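You operate a simulated robot arm through the tools that you are given. There is no shell and no other tool. Be economical: measure what you need, move in short steps, check, and stop when the job is done.

Carry out the task below with a simulated robot arm. There is one attempt and no reset: what you move stays moved.

Task
Brew a small coffee with the gold capsule and serve it on the white saucer.
Fine: use the white cup under the spout, leave the lever locked and the drip tray pulled out. Set down upright: cup.

It is judged by the outcome, as a careful person would: the job done as asked, and still so three seconds after it is handed in. It fails if anything else is knocked over, pushed out of place, dropped, spilled or broken.

Robot
A 7-joint arm with a two-finger parallel gripper, fixed in place. Base frame: the origin is at the foot of the arm, x ahead of it, y to its left, z up; the work surface is at about z = 0. Units: m, rad, N and s.
With the tool pointing down near the work surface it reaches from about 0.22 to 0.58 m from the base axis. Its first joint turns from -1.152 to 1.152 rad. Payload 2.5 kg.
The tool frame sits at the grasp point between the pads (the TCP): z along the fingers, y along the line on which they close. The tips reach 0.023 m beyond it. Largest opening 0.094 m; finger width 0.038, thickness 0.01; the body of the gripper, 0.054 by 0.096 m, starts 0.039 m behind the TCP.
Orientation is that of the tool frame in the base frame, as a unit quaternion [x, y, z, w]. With the fingers straight down and closing along the base's y, the tool's x points along the base's -x, its y along +y and its z along -z.

Tools
- The arm moves only by the tool play_rows. Its argument "moves" is a list of rows, each a list of 2 entries, a list of its own where there are three numbers: the shift along the base's x, y, z in units of 25 mm (1.0 is 25 mm), then the turn, a rotation vector about the base's x, y, z in units of 5 degrees (1.0 is 5 degrees). In form: [[[dx, dy, dz], [ax, ay, az]], ...]. A call has 1 to 12 rows; each row shifts and turns the commanded pose from where the row before left it. "fingers" is the opening, from 0 (shut) to 1 (fully open), set as the call begins (left out, the last holds). A call with a number of a shift or a turn outside -1 to 1 is refused whole. Rows are played at 5 a second. More than 0.05 m and 0.15 rad between two rows, or a gripper value outside its range, and nothing of the call is played. A pose out of reach is approached as far as the arm can. The call stops where the force on the tool passes 70 N (or 10 N more than at its start, if that is more) or the arm is blocked; 0.2 s more then pass. Each finger travels about 0.108 m/s and halts on what it meets, pressing with about 43 N; the grip force reading is that of the motor and also rises with nothing between the fingers. The clock runs only during rows and for 0.2 s after the last one: add rows that do not move to give the fingers time. The reply holds the time, the measured pose of the TCP, the force on the tool along the base axes, the opening and the grip force, in the units named above and with some noise, with the torque about the TCP (base axes, N m) and any sound that the robot's microphone picked up.
- Cameras (640 x 400 px; columns grow to the right, rows downward): "scene" is fixed at [0.102, -0.3844, 0.5642]; the picture's right is [0.93, -0.36, 0.00], its down [-0.15, -0.38, -0.91] and it looks along [0.33, 0.85, -0.41] (base axes); focal length 226 px, centre (320, 200). "wrist" rides on the gripper at [0.086, 0.016, -0.074] in the tool frame; the picture's right is [-0.18, 0.98, 0.00], its down [-0.58, -0.11, -0.81] and it looks along [-0.79, -0.15, 0.59] (tool axes); focal length 243 px, centre (320, 200). There is no depth. A picture from a camera that has moved, and an enlarged one, comes with that camera's place and axes in the base frame and with its lens. The place of the scene camera against the robot may be out by one fixed shift of up to 0.012 m in any direction.
- camera(camera): a new picture of that camera. The clock stands still meanwhile.
- inspect(camera, box): a new picture of the part [left, top, right, bottom] of that camera's present view, enlarged. The clock stands still meanwhile.
- sign_off(): hands the job in; it is judged then, once.

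Work in short steps. Places have to be worked out from the pictures, the camera data and where the tool is seen: move nearer, look again, correct. Check each grasp and each placing, and mend what went wrong. You have 120 turns and 68 pictures in all, those below and enlarged ones among them. Open the gripper and draw the arm clear of the work before you hand the job in, unless the task says otherwise; then end with one line.

The tools are called after "Emit:" as name(argument=value, ...) on one line, values as JSON. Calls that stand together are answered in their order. play_rows: Moves the arm, as the interface text tells. Its arguments: {"type":"object","properties":{"moves":{"type":"array","items":{"type":"array"}},"fingers":{"type":"number"}},"required":["moves"]} The other tools are called the same way: camera (camera) takes a picture; inspect (camera, box) takes an enlarged picture of a part of a camera's view; sign_off () hands the job in.

At the start:

```text
t: 0.0
ee_pos: [0.3403, -0.0014, 0.5253]
ee_rot: [0.0, 1.0, 0.0, 0.0]
contact_force: [0.8, -0.6, -0.7]
wrist_torque: [-0.01, -0.02, -0.02]
width: 0.0941
finger_force: 0.0
```

scene: 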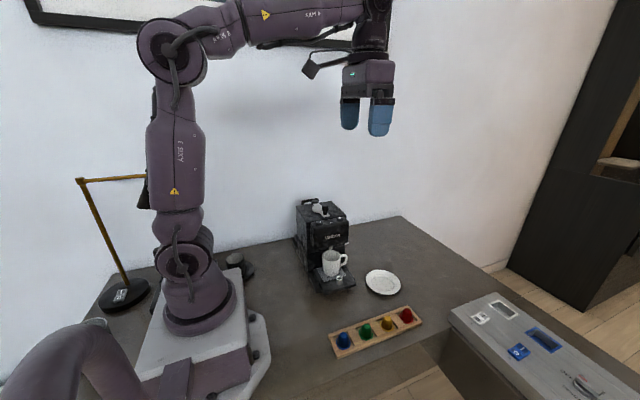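
wrist: 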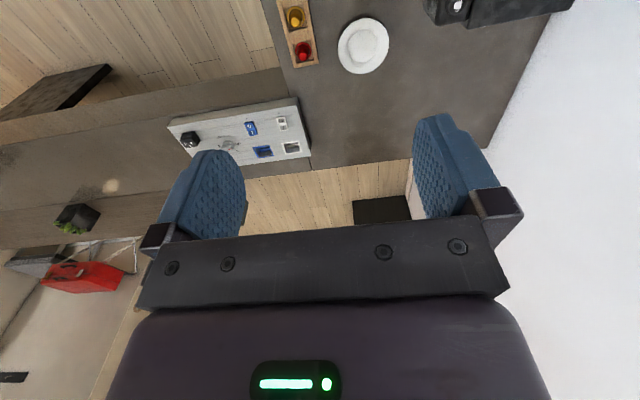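

I'll start by enlarging the coffee machine and the capsule/saucer area to see how they are laid out.

Emit:
inspect(camera="scene", box=[270, 180, 430, 300])

Emit:
inspect(camera="scene", box=[320, 280, 640, 400])

```text
3.33 times, centred on (350, 240) of scene
camera zoom: at [0.102, -0.3844, 0.5642], right [0.93, -0.36, 0.0], down [-0.15, -0.38, -0.91], along [0.33, 0.85, -0.41], focal length 754 px, centre (220, 67)
```

zoom: 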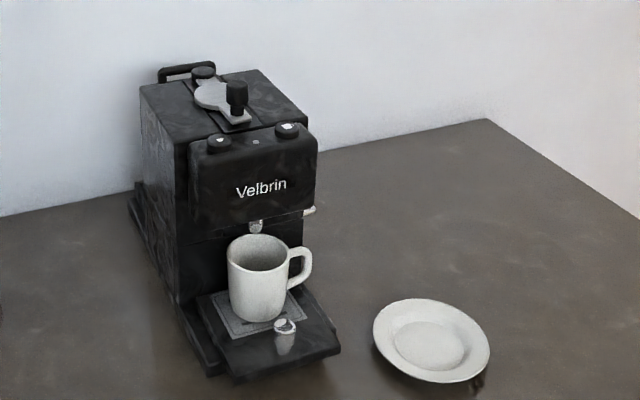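

```text
2.00 times, centred on (480, 340) of scene
camera zoom: at [0.102, -0.3844, 0.5642], right [0.93, -0.36, 0.0], down [-0.15, -0.38, -0.91], along [0.33, 0.85, -0.41], focal length 452 px, centre (0, -80)
```

zoom: 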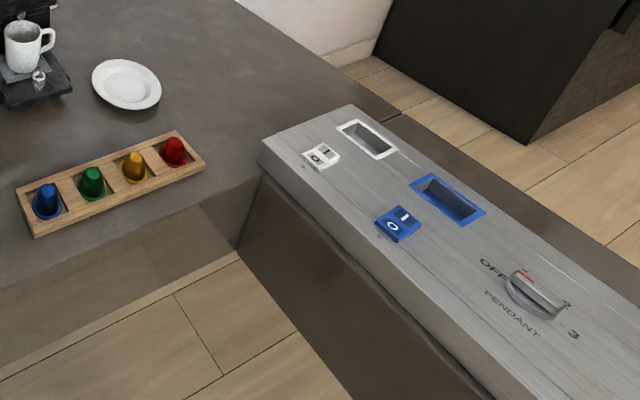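

The machine faces the robot's right (−y), with a lever on top, buttons on the front edge and the cup on the tray. I turn the wrist camera toward +y to view it closely.

Emit:
play_rows(moves=[[[0, -0.5, -0.3], [0, 0, 1]], [[0, -0.5, -0.3], [0, 0, 1]], [[0, -0.5, -0.3], [0, 0, 1]], [[0, -0.5, -0.3], [0, 0, 1]], [[0, 0, -0.3], [0, 0, 1]], [[0, 0, -0.3], [0, 0, 1]], [[0, 0, -0.3], [0, 0, 1]], [[0, 0, -0.3], [0, 0, 1]], [[0, 0, -0.3], [0, 0, 1]], [[0, 0, -0.3], [0, 0, 1]], [[0, 0, 0], [0, 0, 1]], [[0, 0, 0], [0, 0, 1]]])

Emit:
play_rows(moves=[[[0, 0, 0], [0, 0, 1]], [[0, 0, 0], [0, 0, 1]], [[0, 0, 0], [0, 0, 1]], [[0, 0, 0], [0, 0, 1]], [[0, 0, 0], [0, 0, 1]], [[0, 0, 0], [0, 0, 1]]])

Emit:
camera(camera="wrist")

```text
t: 2.6
ee_pos: [0.3395, -0.0509, 0.4485]
ee_rot: [-0.5, 0.866, 0.0, 0.0]
contact_force: [1.3, 1.2, -0.2]
wrist_torque: [-0.01, 0.02, 0.02]
width: 0.0938
finger_force: 0.0
```

```text
t: 4.0
ee_pos: [0.3407, -0.0528, 0.4492]
ee_rot: [0.708, -0.706, -0.001, -0.001]
contact_force: [-1.1, 0.3, 0.1]
wrist_torque: [0.0, 0.02, 0.02]
width: 0.094
finger_force: 0.0
```

```text
63 pictures are left
camera wrist: at [0.3239, -0.1377, 0.5241], right [-0.98, 0.18, 0.0], down [0.11, 0.58, 0.81], along [0.15, 0.79, -0.59], focal length 243 px, centre (320, 200)
```

wrist: 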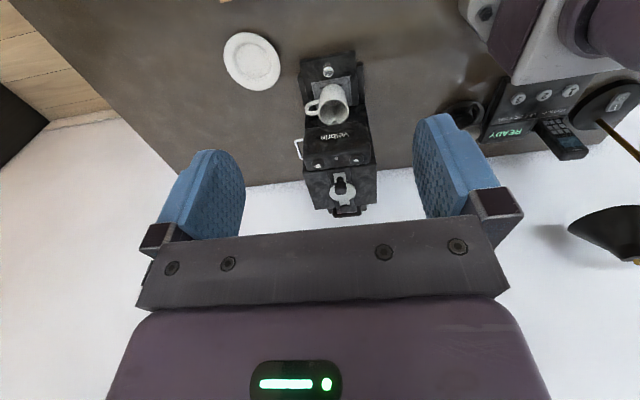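

The camera image is upside down but useful. I enlarge the machine.

Emit:
inspect(camera="wrist", box=[270, 40, 410, 230])

Emit:
inspect(camera="scene", box=[295, 190, 365, 235])

Emit:
inspect(camera="scene", box=[300, 235, 370, 300])

```text
2.11 times, centred on (340, 135) of wrist
camera zoom: at [0.3239, -0.1377, 0.5241], right [-0.98, 0.18, 0.0], down [0.11, 0.58, 0.81], along [0.15, 0.79, -0.59], focal length 511 px, centre (278, 337)
```

zoom: 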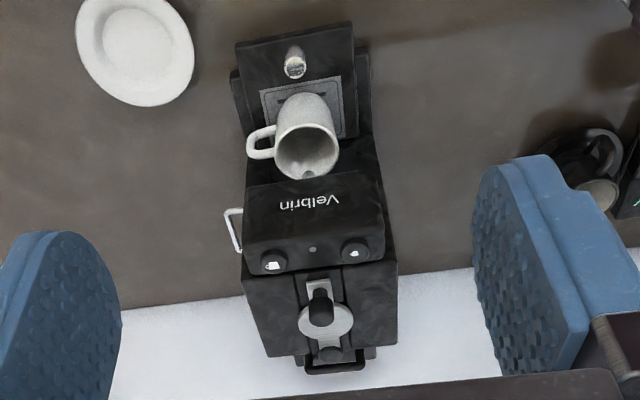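

```text
8.89 times, centred on (330, 212) of scene
camera zoom: at [0.102, -0.3844, 0.5642], right [0.93, -0.36, 0.0], down [-0.15, -0.38, -0.91], along [0.33, 0.85, -0.41], focal length 2009 px, centre (231, 89)
```

zoom: 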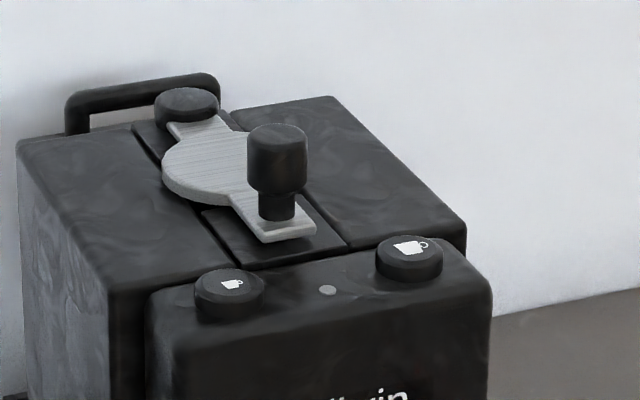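

```text
6.15 times, centred on (335, 268) of scene
camera zoom: at [0.102, -0.3844, 0.5642], right [0.93, -0.36, 0.0], down [-0.15, -0.38, -0.91], along [0.33, 0.85, -0.41], focal length 1391 px, centre (228, -215)
```

zoom: 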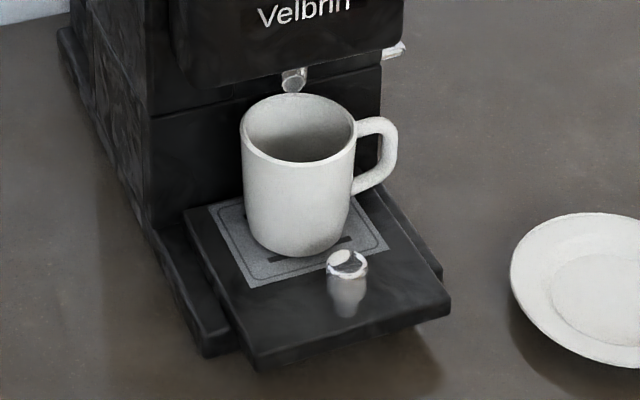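

Estimates: small button ≈ (0.317, 0.170, 0.215), large ≈ (0.387, 0.177), lever knob ≈ (0.353, 0.215, 0.235) with its pivot behind at y ≈ 0.31, and cup ≈ (0.352, 0.146). I move closer to view the lever, staying above the machine.

Emit:
play_rows(moves=[[[0.1, 0.9, -0.6], [0, 0, 0]], [[0.1, 0.9, -0.6], [0, 0, 0]], [[0.1, 0.9, -0.6], [0, 0, 0]], [[0.1, 0.9, -0.6], [0, 0, 0]], [[0.1, 0.9, -0.6], [0, 0, 0]], [[0.1, 0.9, -0.6], [0, 0, 0]]])

Emit:
camera(camera="wrist")

```text
t: 5.4
ee_pos: [0.3542, 0.0832, 0.3596]
ee_rot: [-0.707, 0.707, 0.0, 0.001]
contact_force: [-0.6, 0.1, 0.6]
wrist_torque: [0.0, 0.0, -0.01]
width: 0.0938
finger_force: 0.0
```

```text
59 pictures are left
camera wrist: at [0.3387, -0.002, 0.4336], right [-0.98, 0.19, 0.0], down [0.11, 0.58, 0.81], along [0.15, 0.79, -0.59], focal length 243 px, centre (320, 200)
```

wrist: 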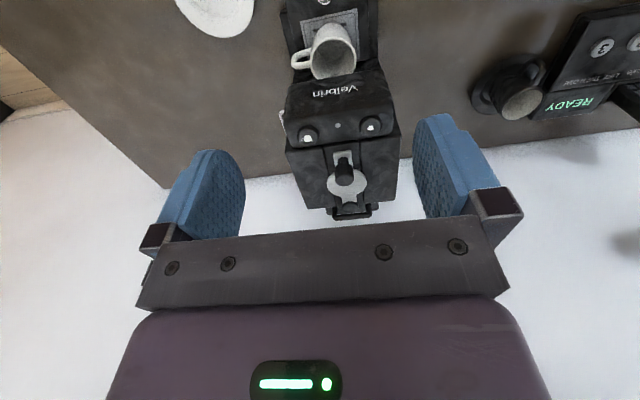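

Emit:
inspect(camera="wrist", box=[270, 80, 420, 230])

```text
2.67 times, centred on (345, 155) of wrist
camera zoom: at [0.3387, -0.002, 0.4336], right [-0.98, 0.19, 0.0], down [0.11, 0.58, 0.81], along [0.15, 0.79, -0.59], focal length 647 px, centre (253, 320)
```

zoom: 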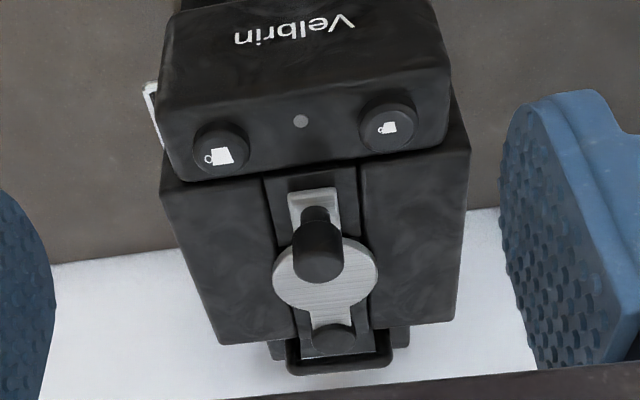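

I look more closely at the pivot and at the small white part on the machine's right side.

Emit:
inspect(camera="scene", box=[306, 196, 338, 218])

Emit:
inspect(camera="scene", box=[330, 230, 362, 252])

```text
16.00 times, centred on (322, 207) of scene
camera zoom: at [0.1019, -0.3844, 0.5642], right [0.93, -0.36, 0.0], down [-0.15, -0.38, -0.91], along [0.33, 0.85, -0.41], focal length 3617 px, centre (288, 88)
```

zoom: 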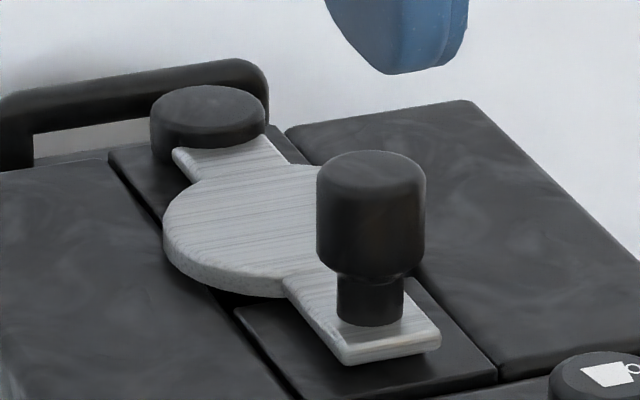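

```text
16.00 times, centred on (346, 241) of scene
camera zoom: at [0.1019, -0.3844, 0.5642], right [0.93, -0.36, 0.0], down [-0.15, -0.38, -0.91], along [0.33, 0.85, -0.41], focal length 3617 px, centre (-96, -456)
```

zoom: 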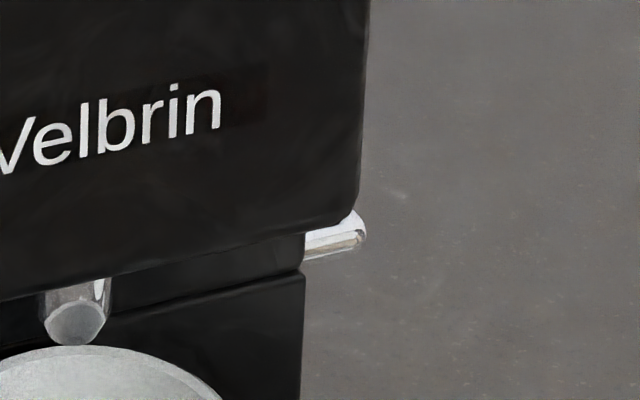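

The lever is a flat plate with a vertical pivot at the rear (≈0.350, 0.310), so it swings sideways, and its knob is at ≈ (0.350, 0.217). I move above the knob with the fingers partly closed, to cage it.

Emit:
play_rows(moves=[[[-0.03, 0.9, -0.3], [0, 0, 0]], [[-0.03, 0.9, -0.3], [0, 0, 0]], [[-0.03, 0.9, -0.3], [0, 0, 0]], [[-0.03, 0.9, -0.5], [0, 0, 0]], [[-0.03, 0.9, -0.5], [0, 0, 0]], [[0, 0.86, -0.5], [0, 0, 0]]], fingers=0.48)

Emit:
camera(camera="wrist")

Emit:
inspect(camera="scene", box=[290, 160, 370, 230])

```text
t: 6.8
ee_pos: [0.3498, 0.2192, 0.2992]
ee_rot: [0.707, -0.707, 0.0, -0.001]
contact_force: [-0.8, 0.6, 0.8]
wrist_torque: [-0.02, -0.03, 0.0]
width: 0.0452
finger_force: 0.1
```

```text
55 pictures are left
camera wrist: at [0.3335, 0.1329, 0.3737], right [-0.98, 0.18, 0.0], down [0.11, 0.58, 0.81], along [0.15, 0.79, -0.59], focal length 243 px, centre (320, 200)
```

wrist: 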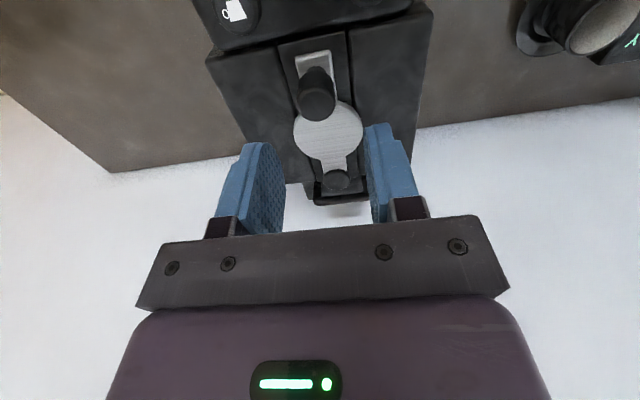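

```text
5.71 times, centred on (330, 195) of scene
camera zoom: at [0.1019, -0.3844, 0.5642], right [0.93, -0.36, 0.0], down [-0.15, -0.38, -0.91], along [0.33, 0.85, -0.41], focal length 1292 px, centre (263, 229)
```

zoom: 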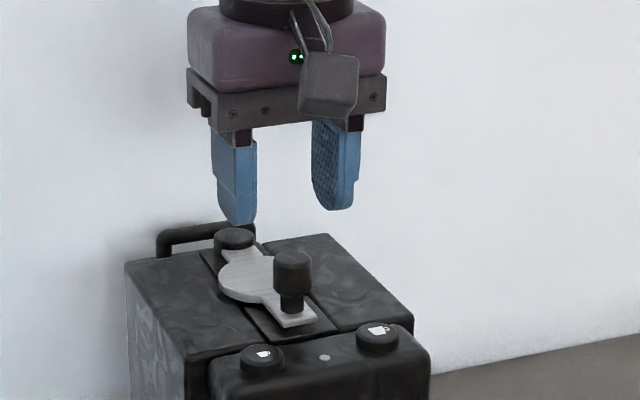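

Re-triangulating with this closer view puts the knob at about (0.348, 0.197), top z ≈ 0.25. I shift back and lower so the tips straddle it above button level.

Emit:
play_rows(moves=[[[-0.05, -0.8, 0], [0, 0, 0]], [[0, 0, -0.6], [0, 0, 0]], [[0, 0, -0.6], [0, 0, 0]], [[0, 0, -0.6], [0, 0, 0]], [[0, 0, 0], [0, 0, 0]]])

Emit:
camera(camera="wrist")

Emit:
inspect(camera="scene", box=[290, 160, 370, 230])

```text
t: 8.0
ee_pos: [0.349, 0.1989, 0.2538]
ee_rot: [-0.707, 0.707, -0.001, 0.001]
contact_force: [0.8, 0.1, -0.5]
wrist_torque: [-0.02, 0.01, -0.01]
width: 0.0453
finger_force: 0.1
```

```text
53 pictures are left
camera wrist: at [0.3333, 0.1118, 0.3283], right [-0.98, 0.18, 0.0], down [0.11, 0.58, 0.81], along [0.15, 0.79, -0.59], focal length 243 px, centre (320, 200)
```

wrist: 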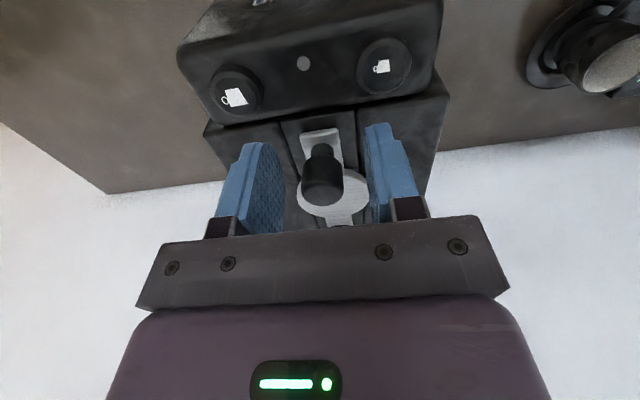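

```text
5.71 times, centred on (330, 195) of scene
camera zoom: at [0.102, -0.3844, 0.5642], right [0.93, -0.36, 0.0], down [-0.15, -0.38, -0.91], along [0.33, 0.85, -0.41], focal length 1292 px, centre (263, 229)
```

zoom: 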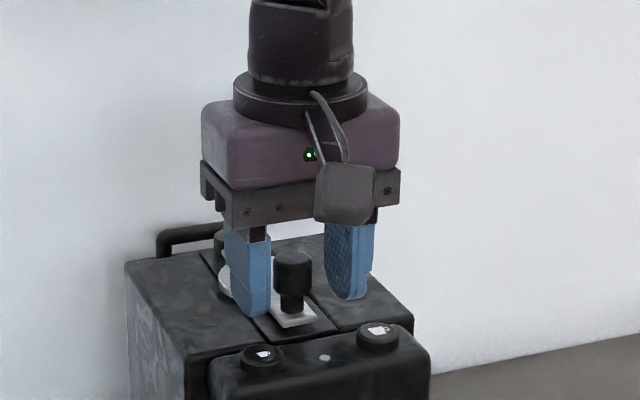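

The knob is neatly between the fingers. I lower 6 mm and gently try a small swing toward −x along the arc, watching the force.

Emit:
play_rows(moves=[[[0, 0.1, -0.26], [0, 0, 0]], [[-0.37, 0.02, 0], [0, 0, -1]], [[-0.37, 0.05, 0], [0, 0, -1]], [[0, 0, 0], [0, 0, 0]]])

Emit:
camera(camera="wrist")

```text
t: 9.0
ee_pos: [0.3335, 0.2012, 0.2499]
ee_rot: [-0.641, 0.768, -0.001, 0.003]
contact_force: [17.8, -0.7, 0.3]
wrist_torque: [0.22, -0.27, -0.09]
width: 0.0532
finger_force: 9.0
```

```text
51 pictures are left
camera wrist: at [0.301, 0.1201, 0.3238], right [-0.93, 0.35, 0.0], down [0.21, 0.55, 0.81], along [0.29, 0.76, -0.59], focal length 243 px, centre (320, 200)
```

wrist: 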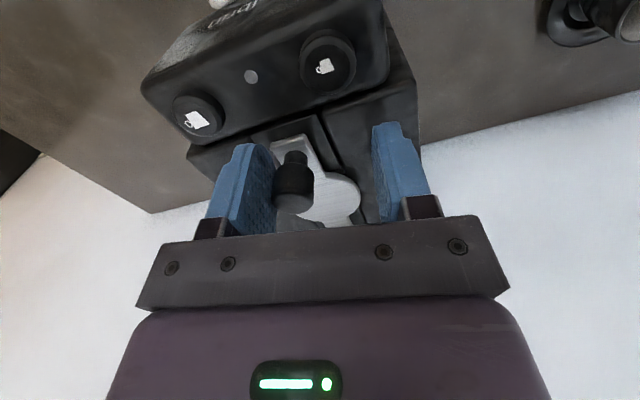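

The push meets 18 N and is forcing the finger open, so the lever seems blocked toward −x. I go back and try +x.

Emit:
play_rows(moves=[[[0.37, -0.05, 0], [0, 0, 1]], [[0.37, -0.02, 0], [0, 0, 1]], [[0.37, 0.02, 0], [0, 0, 1]], [[0.37, 0.05, 0], [0, 0, 1]], [[0, 0, 0], [0, 0, 0]]], fingers=0.4)

Emit:
camera(camera="wrist")

```text
t: 10.2
ee_pos: [0.3678, 0.2011, 0.2466]
ee_rot: [0.767, -0.642, 0.0, 0.0]
contact_force: [0.2, 0.7, 0.9]
wrist_torque: [-0.02, 0.01, -0.02]
width: 0.0377
finger_force: 0.1
```

```text
50 pictures are left
camera wrist: at [0.3669, 0.1144, 0.3221], right [-1.0, 0.01, 0.0], down [0.01, 0.59, 0.81], along [0.01, 0.81, -0.59], focal length 243 px, centre (320, 200)
```

wrist: 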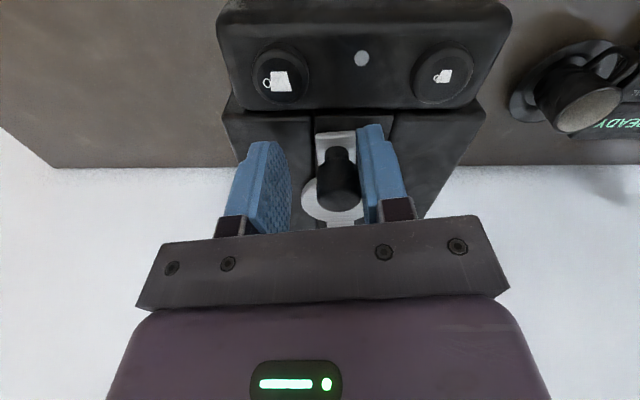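

No contact force yet; the −x finger is just near the knob. I continue along the +x arc.

Emit:
play_rows(moves=[[[0.36, 0.08, 0], [0, 0, 1]], [[0.36, 0.1, 0], [0, 0, 1]], [[0, 0, 0], [0, 0, 0]]])

Emit:
camera(camera="wrist")

```text
t: 11.0
ee_pos: [0.3861, 0.2059, 0.248]
ee_rot: [0.819, -0.573, 0.001, -0.001]
contact_force: [-0.4, 0.5, 0.5]
wrist_torque: [0.01, 0.01, 0.04]
width: 0.0378
finger_force: 0.2
```

```text
49 pictures are left
camera wrist: at [0.4006, 0.1196, 0.3228], right [-0.99, -0.16, 0.0], down [-0.1, 0.58, 0.81], along [-0.13, 0.8, -0.59], focal length 243 px, centre (320, 200)
```

wrist: 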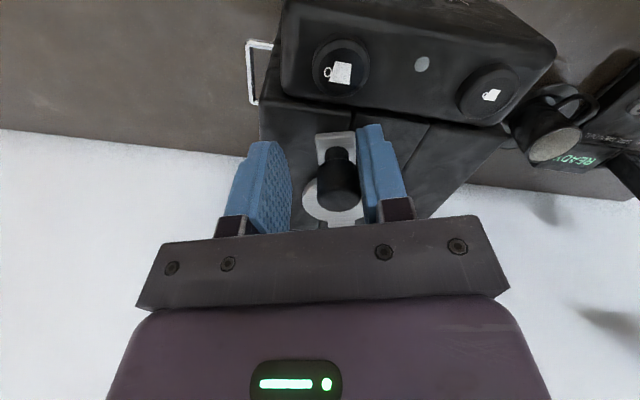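

The lever swings freely toward +x. I continue the arc to about 60°.

Emit:
play_rows(moves=[[[0.345, 0.143, 0], [0, 0, 1]], [[0.331, 0.172, 0], [0, 0, 1]], [[0.316, 0.2, 0], [0, 0, 1]], [[0.296, 0.227, 0], [0, 0, 1]], [[0.276, 0.253, 0], [0, 0, 1]], [[0.253, 0.276, 0], [0, 0, 1]], [[0.228, 0.296, 0], [0, 0, 1]], [[0.2, 0.316, 0], [0, 0, 1]], [[0, 0, 0], [0, 0, 0]]])

Emit:
camera(camera="wrist")

Emit:
inspect(camera="scene", box=[290, 160, 370, 230])

```text
t: 13.0
ee_pos: [0.4405, 0.2532, 0.2485]
ee_rot: [0.966, -0.257, 0.0, 0.0]
contact_force: [0.0, -1.1, -0.4]
wrist_torque: [0.03, -0.02, -0.02]
width: 0.0373
finger_force: 0.4
```

```text
48 pictures are left
camera wrist: at [0.5088, 0.1966, 0.3235], right [-0.65, -0.76, 0.0], down [-0.45, 0.38, 0.81], along [-0.61, 0.52, -0.59], focal length 243 px, centre (320, 200)
```

wrist: 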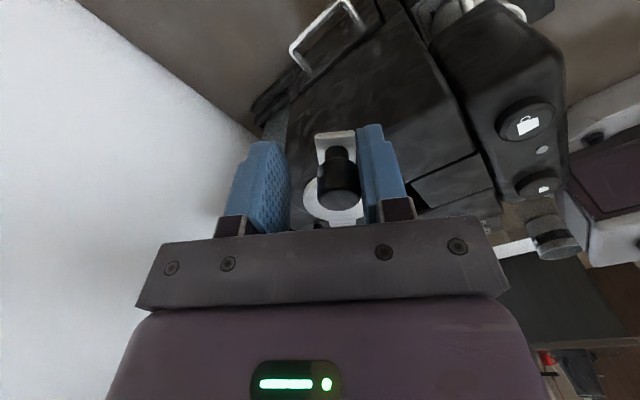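

```text
5.71 times, centred on (330, 195) of scene
camera zoom: at [0.102, -0.3844, 0.5642], right [0.93, -0.36, 0.0], down [-0.15, -0.38, -0.91], along [0.33, 0.85, -0.41], focal length 1292 px, centre (263, 229)
```

zoom: 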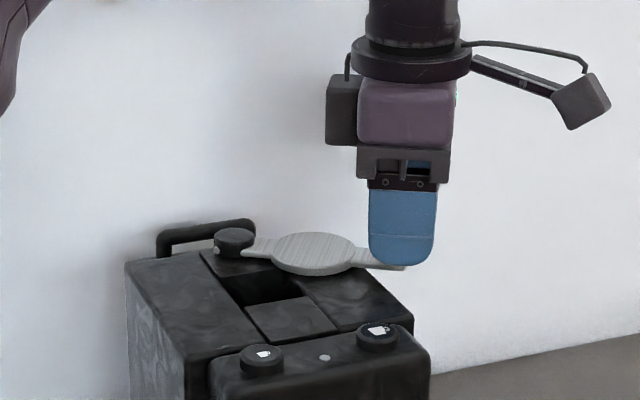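

The lever has uncovered a chute opening. I swing it a bit further so the gripper has room.

Emit:
play_rows(moves=[[[0.172, 0.331, 0], [0, 0, 1]], [[0.143, 0.345, 0], [0, 0, 1]], [[0.112, 0.356, 0], [0, 0, 1]], [[0.08, 0.365, 0], [0, 0, 1]], [[0, 0, 0], [0, 0, 0]]])

Emit:
inspect(camera="scene", box=[290, 160, 370, 230])

```text
t: 14.2
ee_pos: [0.4528, 0.2883, 0.2498]
ee_rot: [0.996, -0.086, 0.0, 0.0]
contact_force: [1.0, 0.7, 0.1]
wrist_torque: [-0.01, -0.01, -0.02]
width: 0.0379
finger_force: 0.0
```

```text
5.71 times, centred on (330, 195) of scene
camera zoom: at [0.102, -0.3844, 0.5642], right [0.93, -0.36, 0.0], down [-0.15, -0.38, -0.91], along [0.33, 0.85, -0.41], focal length 1292 px, centre (263, 229)
```

zoom: 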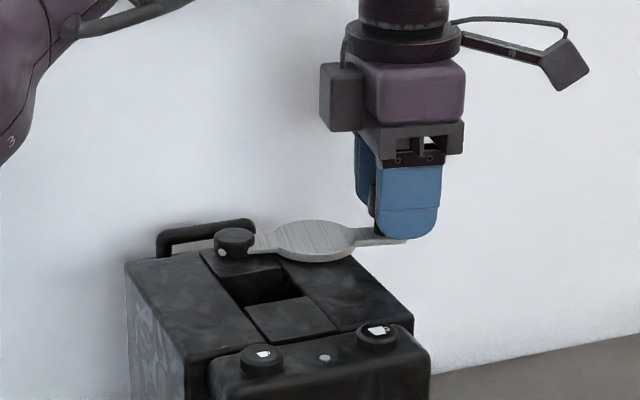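

Lever is clear at about 80° open. I lift straight up, then turn back and look into the chute from above.

Emit:
play_rows(moves=[[[0, 0, 0.9], [0, 0, 0]], [[0, 0, 0.9], [0, 0, 0]], [[0, 0, 0.9], [0, 0, 0]], [[0, 0, 0.9], [0, 0, 0]], [[-0.4, -0.4, 0.2], [0, 0, -1]], [[-0.4, -0.4, 0.2], [0, 0, -1]], [[-0.4, -0.4, 0.2], [0, 0, -1]], [[-0.4, -0.4, 0], [0, 0, -1]], [[-0.4, -0.4, 0], [0, 0, -1]], [[-0.4, -0.4, 0], [0, 0, -1]], [[-0.4, -0.4, 0], [0, 0, -1]], [[-0.4, -0.4, 0], [0, 0, -1]]])

Emit:
play_rows(moves=[[[-0.2, -0.3, 0], [0, 0, -1]], [[-0.2, -0.3, 0], [0, 0, -1]], [[-0.2, -0.3, 0], [0, 0, -1]], [[-0.2, -0.3, 0], [0, 0, -1]], [[0, -0.2, 0], [0, 0, -1]], [[0, 0, 0], [0, 0, -1]], [[0, 0, 0], [0, 0, -1]], [[0, 0, 0], [0, 0, -1]]])

Emit:
camera(camera="wrist")

```text
t: 16.8
ee_pos: [0.3751, 0.2088, 0.3546]
ee_rot: [0.906, -0.424, 0.0, 0.0]
contact_force: [0.1, 0.4, -0.1]
wrist_torque: [0.0, 0.02, -0.02]
width: 0.0377
finger_force: 0.0
```

```text
t: 18.6
ee_pos: [0.3543, 0.1728, 0.3536]
ee_rot: [-0.707, 0.707, -0.001, 0.0]
contact_force: [0.2, -0.8, 0.6]
wrist_torque: [-0.02, -0.01, 0.0]
width: 0.0376
finger_force: 0.0
```

```text
45 pictures are left
camera wrist: at [0.3378, 0.0874, 0.4279], right [-0.98, 0.19, 0.0], down [0.11, 0.58, 0.81], along [0.15, 0.79, -0.59], focal length 243 px, centre (320, 200)
```

wrist: 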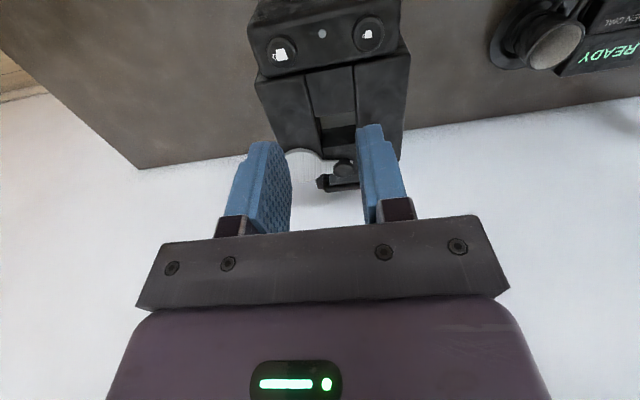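

Emit:
inspect(camera="wrist", box=[290, 50, 390, 190])

```text
2.86 times, centred on (340, 120) of wrist
camera zoom: at [0.3378, 0.0874, 0.4279], right [-0.98, 0.19, 0.0], down [0.11, 0.58, 0.81], along [0.15, 0.79, -0.59], focal length 693 px, centre (263, 429)
```

zoom: 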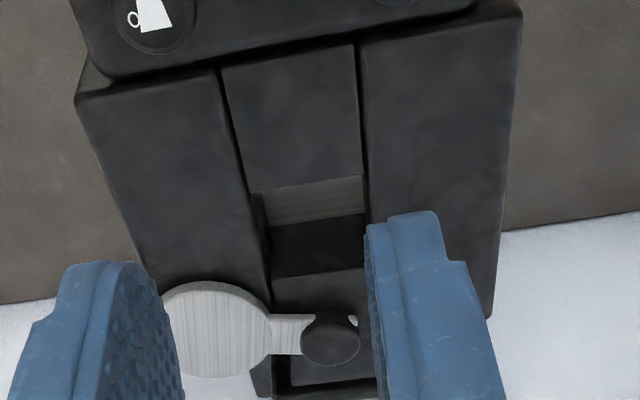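

The chute opening is ≈ 42×45 mm, centred near (0.350, 0.261) at z ≈ 0.205. Next I move toward the gold capsule to look at the rack.

Emit:
play_rows(moves=[[[0.2, -1, -0.3], [0, 0, 0]], [[0.2, -1, -0.3], [0, 0, 0]], [[0.2, -1, -0.3], [0, 0, 0]], [[0.2, -1, -0.5], [0, 0, 0]], [[0.2, -1, -0.5], [0, 0, 0]], [[0.3, -1, -0.5], [0, 0, 0]], [[0.3, -1, -0.6], [0, 0, 0]], [[0.3, -1, -0.6], [0, 0, 0]], [[0.3, -1, -0.6], [0, 0, 0]], [[0.3, -1, -0.6], [0, 0, 0]], [[0, -0.9, -0.6], [0, 0, 0]]], fingers=0.8)

Emit:
camera(camera="wrist")

Emit:
inspect(camera="scene", box=[325, 295, 435, 365])

```text
t: 21.0
ee_pos: [0.4173, -0.0989, 0.2174]
ee_rot: [-0.707, 0.707, 0.0, 0.0]
contact_force: [-0.6, 0.3, 0.0]
wrist_torque: [-0.01, 0.01, 0.03]
width: 0.0752
finger_force: 0.0
```

```text
43 pictures are left
camera wrist: at [0.4014, -0.1851, 0.293], right [-0.98, 0.18, 0.0], down [0.11, 0.58, 0.81], along [0.15, 0.79, -0.59], focal length 243 px, centre (320, 200)
```

wrist: 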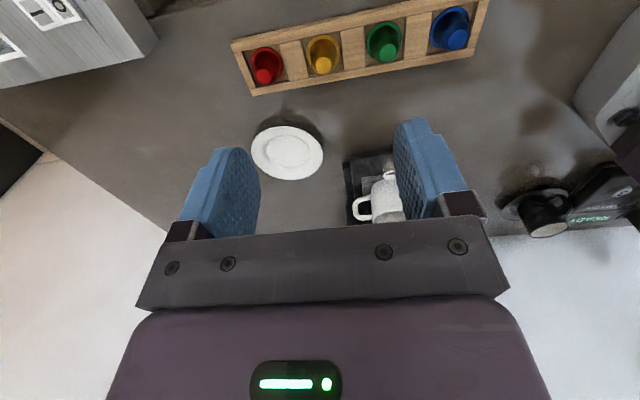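

```text
5.71 times, centred on (380, 330) of scene
camera zoom: at [0.102, -0.3844, 0.5642], right [0.93, -0.36, 0.0], down [-0.15, -0.38, -0.91], along [0.33, 0.85, -0.41], focal length 1292 px, centre (-23, -543)
```

zoom: 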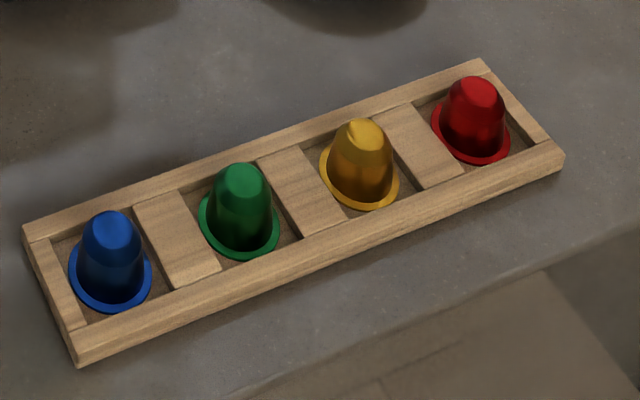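

Capsules stand flange-down; gold is centred at about (0.421, −0.069), top z ≈ 0.035. I move above it and descend partway.

Emit:
play_rows(moves=[[[0.15, 0.6, -0.9], [0, 0, 0]], [[0, 0.6, -0.9], [0, 0, 0]], [[0, 0, -0.9], [0, 0, 0]], [[0, 0, -0.9], [0, 0, 0]], [[0, 0, -0.9], [0, 0, 0]], [[0, 0, 0], [0, 0, 0]]], fingers=0.6)

Emit:
camera(camera="wrist")

Emit:
inspect(camera="scene", box=[325, 255, 435, 365])

```text
t: 22.4
ee_pos: [0.4231, -0.0706, 0.1051]
ee_rot: [-0.707, 0.707, -0.001, 0.0]
contact_force: [-0.5, -0.9, 0.8]
wrist_torque: [-0.01, 0.0, 0.01]
width: 0.0563
finger_force: 0.1
```

```text
41 pictures are left
camera wrist: at [0.4056, -0.1559, 0.1803], right [-0.98, 0.18, 0.0], down [0.11, 0.58, 0.81], along [0.15, 0.79, -0.59], focal length 243 px, centre (320, 200)
```

wrist: 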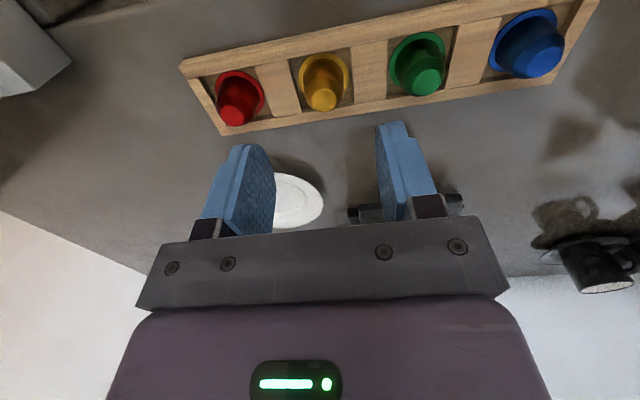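

```text
3.64 times, centred on (380, 310) of scene
camera zoom: at [0.102, -0.3844, 0.5642], right [0.93, -0.36, 0.0], down [-0.15, -0.38, -0.91], along [0.33, 0.85, -0.41], focal length 822 px, centre (102, -200)
```

zoom: 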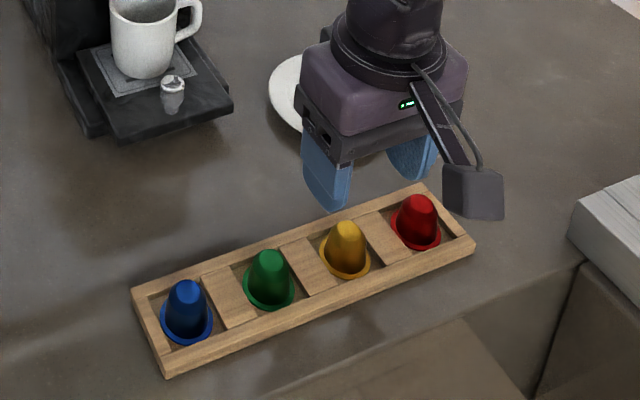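

Gold is confirmed at ≈ (0.4195, −0.068). I nudge and descend closer.

Emit:
play_rows(moves=[[[-0.14, 0.1, -0.8], [0, 0, 0]], [[0, 0, -0.8], [0, 0, 0]], [[0, 0, 0], [0, 0, 0]]])

Emit:
camera(camera="wrist")

Emit:
inspect(camera="scene", box=[345, 285, 425, 345])

```text
t: 23.2
ee_pos: [0.4181, -0.0653, 0.0653]
ee_rot: [-0.707, 0.707, -0.001, 0.0]
contact_force: [0.3, -0.2, -0.7]
wrist_torque: [0.0, -0.02, -0.01]
width: 0.0563
finger_force: 0.1
```

```text
39 pictures are left
camera wrist: at [0.4017, -0.1522, 0.1404], right [-0.98, 0.18, 0.0], down [0.11, 0.58, 0.81], along [0.15, 0.79, -0.59], focal length 243 px, centre (320, 200)
```

wrist: 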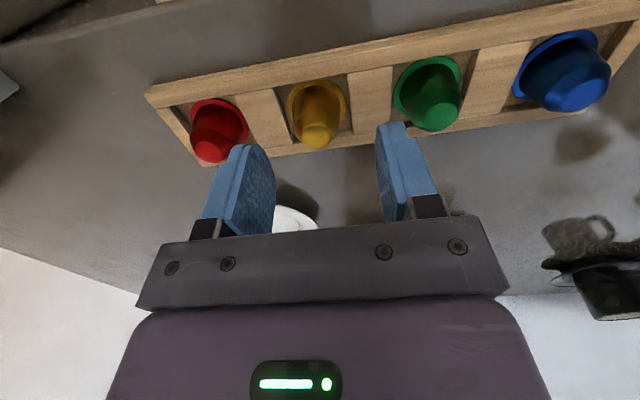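

```text
6.67 times, centred on (385, 315) of scene
camera zoom: at [0.102, -0.3844, 0.5642], right [0.93, -0.36, 0.0], down [-0.15, -0.38, -0.91], along [0.33, 0.85, -0.41], focal length 1507 px, centre (-113, -567)
```

zoom: 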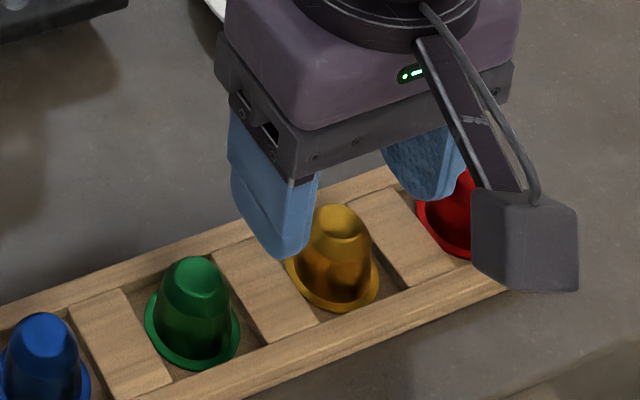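

Capsule centre ≈ (0.419, −0.0685), top z ≈ 0.036. I descend so the tips are at ~0.020, then close.

Emit:
play_rows(moves=[[[0.04, -0.13, -0.45], [0, 0, 0]], [[0, 0, -0.45], [0, 0, 0]], [[0, 0, 0], [0, 0, 0]]])

Emit:
play_rows(moves=[[[0, 0, 0], [0, 0, 0]], [[0, 0, 0], [0, 0, 0]], [[0, 0, 0], [0, 0, 0]]], fingers=0)

Emit:
inspect(camera="scene", box=[345, 285, 425, 345])

```text
t: 24.0
ee_pos: [0.4186, -0.0695, 0.0418]
ee_rot: [0.707, -0.707, -0.001, 0.0]
contact_force: [1.3, 0.2, 0.0]
wrist_torque: [-0.02, 0.0, 0.02]
width: 0.0563
finger_force: 0.0
```

```text
t: 24.8
ee_pos: [0.4174, -0.0694, 0.0435]
ee_rot: [-0.707, 0.707, -0.001, 0.0]
contact_force: [-0.4, 0.2, -0.2]
wrist_torque: [-0.02, 0.01, -0.02]
width: 0.0147
finger_force: 43.0
```

```text
6.67 times, centred on (385, 315) of scene
camera zoom: at [0.102, -0.3844, 0.5642], right [0.93, -0.36, 0.0], down [-0.15, -0.38, -0.91], along [0.33, 0.85, -0.41], focal length 1507 px, centre (-113, -567)
```

zoom: 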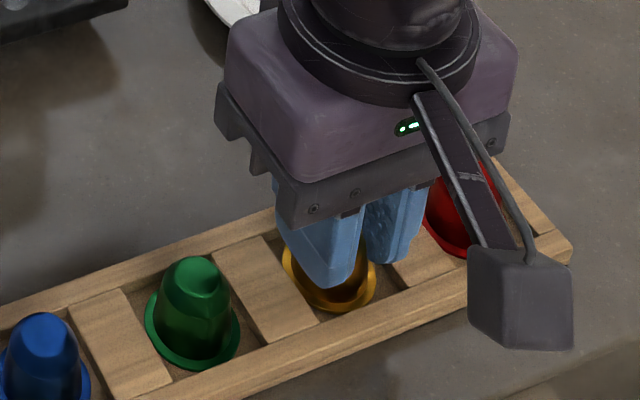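

Gripped at 14.7 mm width with force. I lift slowly and check that the capsule comes along.

Emit:
play_rows(moves=[[[0, 0, 0.4], [0, 0, 0]], [[0, 0, 0.6], [0, 0, 0]], [[0, 0, 0.8], [0, 0, 0]], [[0, 0, 0], [0, 0, 0]]])

Emit:
camera(camera="wrist")

Emit:
inspect(camera="scene", box=[345, 265, 425, 345])

```text
t: 25.8
ee_pos: [0.4191, -0.0691, 0.0892]
ee_rot: [-0.706, 0.708, -0.001, 0.0]
contact_force: [-1.1, 0.0, 0.0]
wrist_torque: [0.0, 0.02, 0.0]
width: 0.0151
finger_force: 42.8
```

```text
36 pictures are left
camera wrist: at [0.4022, -0.1554, 0.1633], right [-0.98, 0.18, 0.0], down [0.11, 0.58, 0.81], along [0.15, 0.79, -0.59], focal length 243 px, centre (320, 200)
```

wrist: 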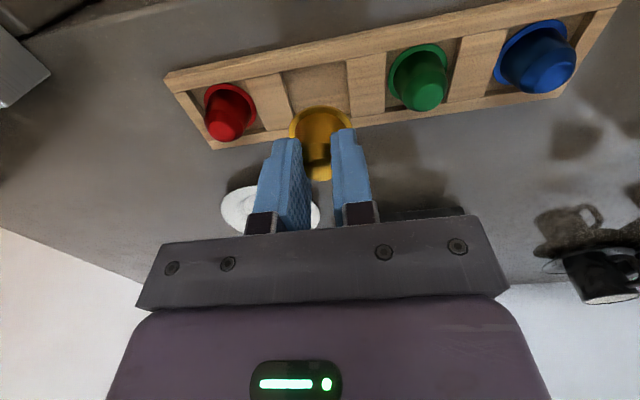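

```text
5.00 times, centred on (385, 305) of scene
camera zoom: at [0.1019, -0.3844, 0.5642], right [0.93, -0.36, 0.0], down [-0.15, -0.38, -0.91], along [0.33, 0.85, -0.41], focal length 1130 px, centre (-5, -325)
```

zoom: 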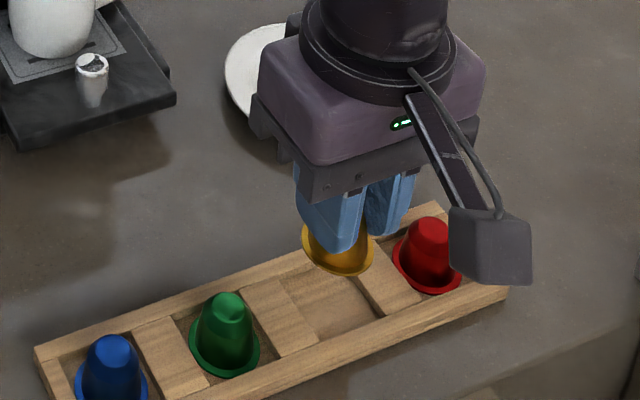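

Capsule is held upright. I raise and carry it over toward the chute.

Emit:
play_rows(moves=[[[-0.2, 0.8, 1], [0, 0, 0]], [[-0.2, 0.8, 1], [0, 0, 0]], [[-0.2, 0.8, 1], [0, 0, 0]], [[-0.2, 0.8, 1], [0, 0, 0]], [[-0.2, 1, 1], [0, 0, 0]], [[-0.2, 1, 1], [0, 0, 0]], [[-0.2, 1, 1], [0, 0, 0]], [[-0.25, 1, 1], [0, 0, 0]], [[-0.25, 1, 0.2], [0, 0, 0]], [[-0.25, 1, 0], [0, 0, 0]], [[-0.25, 1, 0], [0, 0, 0]], [[-0.25, 1, 0], [0, 0, 0]]])

Emit:
camera(camera="wrist")

Emit:
inspect(camera="scene", box=[290, 150, 370, 230])

```text
t: 28.4
ee_pos: [0.3536, 0.2098, 0.2918]
ee_rot: [-0.707, 0.707, 0.0, 0.0]
contact_force: [-0.4, -0.8, 0.6]
wrist_torque: [0.01, -0.01, 0.02]
width: 0.014
finger_force: 42.7
```

```text
34 pictures are left
camera wrist: at [0.3365, 0.1245, 0.3667], right [-0.98, 0.18, 0.0], down [0.11, 0.58, 0.81], along [0.15, 0.79, -0.59], focal length 243 px, centre (320, 200)
```

wrist: 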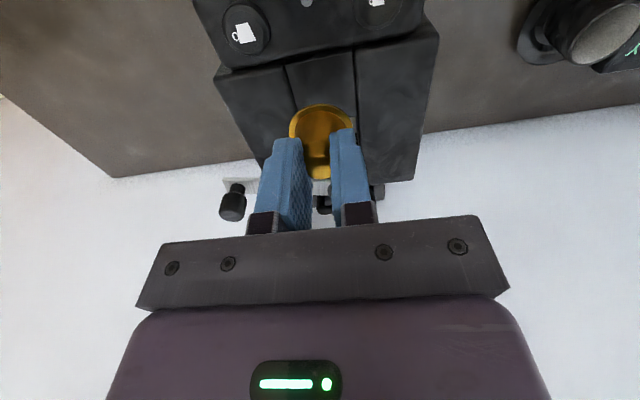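

```text
5.00 times, centred on (330, 190) of scene
camera zoom: at [0.1019, -0.3844, 0.5642], right [0.93, -0.36, 0.0], down [-0.15, -0.38, -0.91], along [0.33, 0.85, -0.41], focal length 1130 px, centre (270, 250)
```

zoom: 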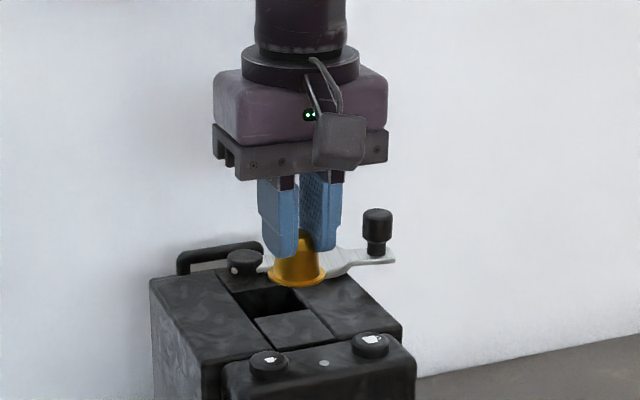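

Scene camera calibrates well against the held capsule (≈2–3 mm). Re-solving puts the chute at y ≈ 0.229–0.271, x ≈ 0.350, top z ≈ 0.218. I move above y = 0.25 and lower a bit.

Emit:
play_rows(moves=[[[-0.07, 0.8, 0], [0, 0, 0]], [[-0.07, 0.8, 0], [0, 0, 0]], [[0, 0, -0.5], [0, 0, 0]], [[0, 0, 0], [0, 0, 0]]])

Emit:
inspect(camera="wrist", box=[240, 0, 440, 200])

Emit:
inspect(camera="scene", box=[300, 175, 350, 225])

```text
t: 29.4
ee_pos: [0.3484, 0.2506, 0.2799]
ee_rot: [0.707, -0.707, -0.001, 0.0]
contact_force: [0.2, 0.4, -0.5]
wrist_torque: [0.01, -0.02, 0.0]
width: 0.0137
finger_force: 43.0
```

```text
2.00 times, centred on (340, 100) of wrist
camera zoom: at [0.3322, 0.1654, 0.3548], right [-0.98, 0.18, 0.0], down [0.11, 0.58, 0.81], along [0.15, 0.79, -0.59], focal length 485 px, centre (280, 400)
```

zoom: 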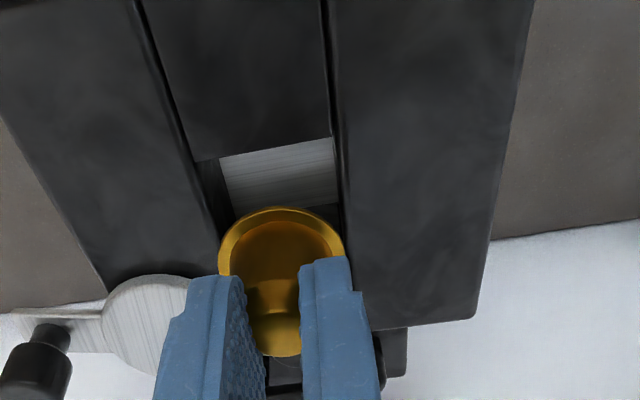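

```text
8.00 times, centred on (325, 200) of scene
camera zoom: at [0.102, -0.3844, 0.5642], right [0.93, -0.36, 0.0], down [-0.15, -0.38, -0.91], along [0.33, 0.85, -0.41], focal length 1808 px, centre (280, 200)
```

zoom: 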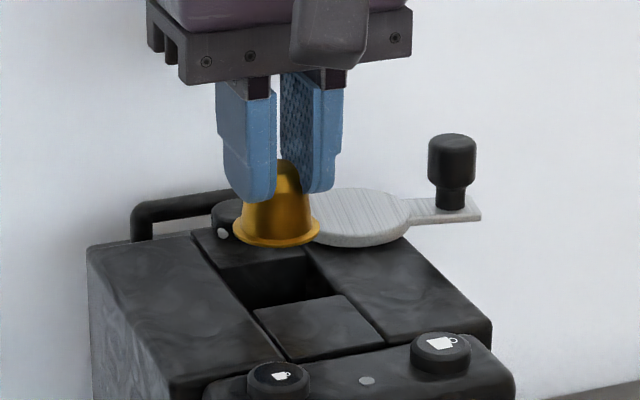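

Chute centre works out to ≈ (0.350, 0.254), top ≈ 0.213; capsule is at (0.347, 0.2465). I correct by (+2.5, +7.5 mm), lower a bit and recheck.

Emit:
play_rows(moves=[[[0.1, 0.3, 0], [0, 0, 0]], [[0, 0, -0.6], [0, 0, 0]], [[0, 0, -0.4], [0, 0, 0]], [[0, 0, 0], [0, 0, 0]]])

Emit:
inspect(camera="wrist", box=[240, 0, 440, 200])

Emit:
inspect(camera="scene", box=[300, 175, 350, 225])

```text
t: 30.4
ee_pos: [0.3506, 0.258, 0.2563]
ee_rot: [-0.707, 0.708, -0.001, 0.0]
contact_force: [0.6, 0.1, 3.5]
wrist_torque: [0.06, 0.04, 0.01]
width: 0.0137
finger_force: 43.0
```

```text
2.00 times, centred on (340, 100) of wrist
camera zoom: at [0.3345, 0.1719, 0.3306], right [-0.98, 0.18, 0.0], down [0.11, 0.58, 0.81], along [0.15, 0.79, -0.59], focal length 485 px, centre (280, 400)
```

zoom: 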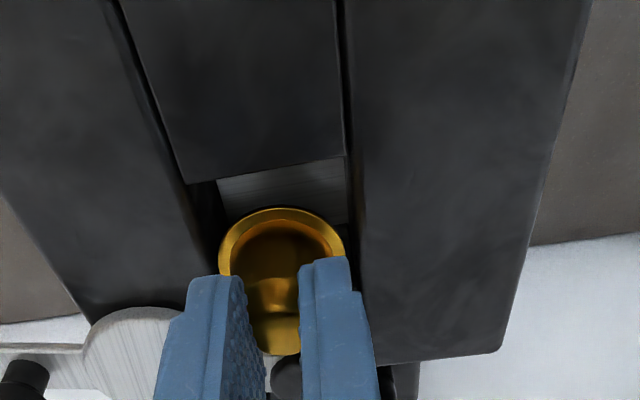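

```text
8.00 times, centred on (325, 200) of scene
camera zoom: at [0.1019, -0.3844, 0.5642], right [0.93, -0.36, 0.0], down [-0.15, -0.38, -0.91], along [0.33, 0.85, -0.41], focal length 1808 px, centre (280, 200)
```

zoom: 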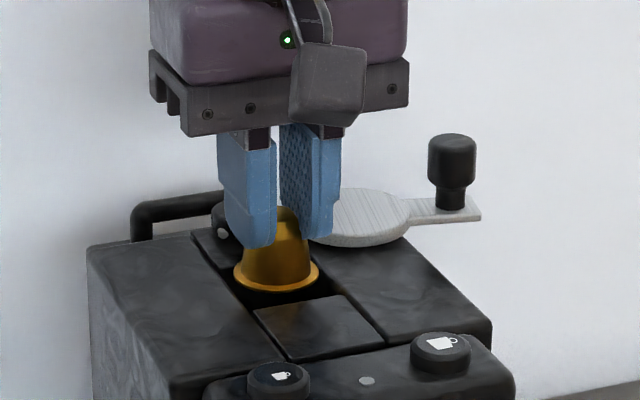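

There's a 3.5 N upward contact: the flange is ~6 mm too far back (front gap ≈ 8 mm). I lift, shift −6 mm in y and lower again.

Emit:
play_rows(moves=[[[0, 0, 0.3], [0, 0, 0]], [[0.02, -0.25, 0], [0, 0, 0]], [[0, 0, -0.3], [0, 0, 0]], [[0, 0, -0.3], [0, 0, 0]], [[0, 0, 0], [0, 0, 0]]])

Emit:
inspect(camera="wrist", box=[240, 0, 440, 200])

```text
t: 31.6
ee_pos: [0.3524, 0.2501, 0.2476]
ee_rot: [0.707, -0.707, 0.0, 0.0]
contact_force: [1.6, 0.2, -0.6]
wrist_torque: [-0.04, 0.0, -0.01]
width: 0.0134
finger_force: 43.0
```

```text
2.00 times, centred on (340, 100) of wrist
camera zoom: at [0.3353, 0.1648, 0.3226], right [-0.98, 0.18, 0.0], down [0.11, 0.58, 0.81], along [0.15, 0.79, -0.59], focal length 485 px, centre (280, 400)
```

zoom: 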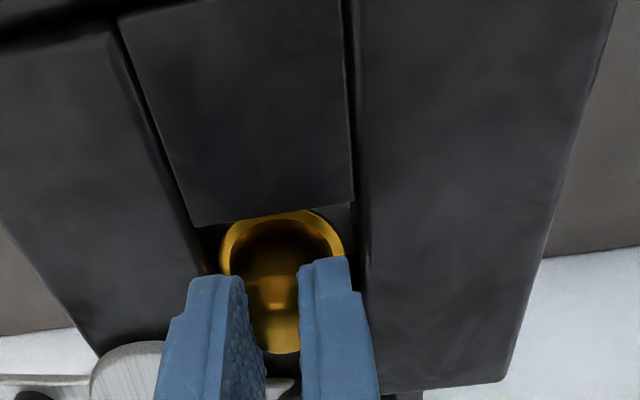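

The flange is inside the chute with no vertical force. I lower 8 mm more (tips just above the top surface) and release gently.

Emit:
play_rows(moves=[[[0, 0.08, -0.3], [0, 0, 0]], [[0, 0, 0], [0, 0, 0]]])

Emit:
play_rows(moves=[[[0, 0, 0], [0, 0, 0]], [[0, 0, 0], [0, 0, 0]], [[0, 0, 0.3], [0, 0, 0]], [[0, 0, 1], [0, 0, 0]], [[0, 0, 1], [0, 0, 0]], [[0, -1, 1], [0, 0, 0]], [[0, -1, 0], [0, 0, 0]]], fingers=0.4)

Emit:
inspect(camera="wrist", box=[240, 0, 440, 200])

Emit:
inspect(camera="scene", box=[300, 175, 350, 225])

```text
t: 32.2
ee_pos: [0.3508, 0.2529, 0.2404]
ee_rot: [0.707, -0.707, 0.0, 0.0]
contact_force: [-0.6, -0.9, 0.4]
wrist_torque: [0.0, -0.01, 0.0]
width: 0.0135
finger_force: 43.1
```

```text
t: 33.8
ee_pos: [0.3524, 0.2028, 0.3237]
ee_rot: [0.708, -0.706, 0.0, 0.0]
contact_force: [0.3, 0.4, 0.4]
wrist_torque: [-0.02, 0.01, -0.01]
width: 0.0375
finger_force: 0.1
```

```text
2.00 times, centred on (340, 100) of wrist
camera zoom: at [0.336, 0.1168, 0.3976], right [-0.98, 0.18, 0.0], down [0.11, 0.58, 0.81], along [0.15, 0.79, -0.59], focal length 485 px, centre (280, 400)
```

zoom: 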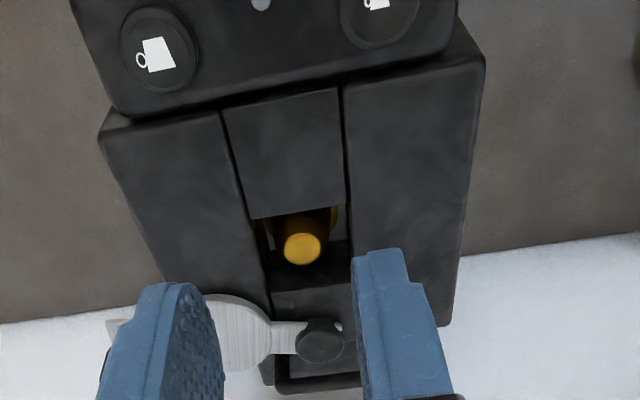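

```text
8.00 times, centred on (325, 200) of scene
camera zoom: at [0.102, -0.3844, 0.5642], right [0.93, -0.36, 0.0], down [-0.15, -0.38, -0.91], along [0.33, 0.85, -0.41], focal length 1808 px, centre (280, 200)
```

zoom: 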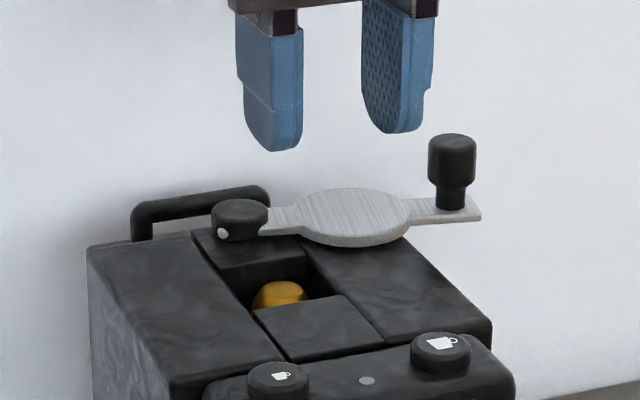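

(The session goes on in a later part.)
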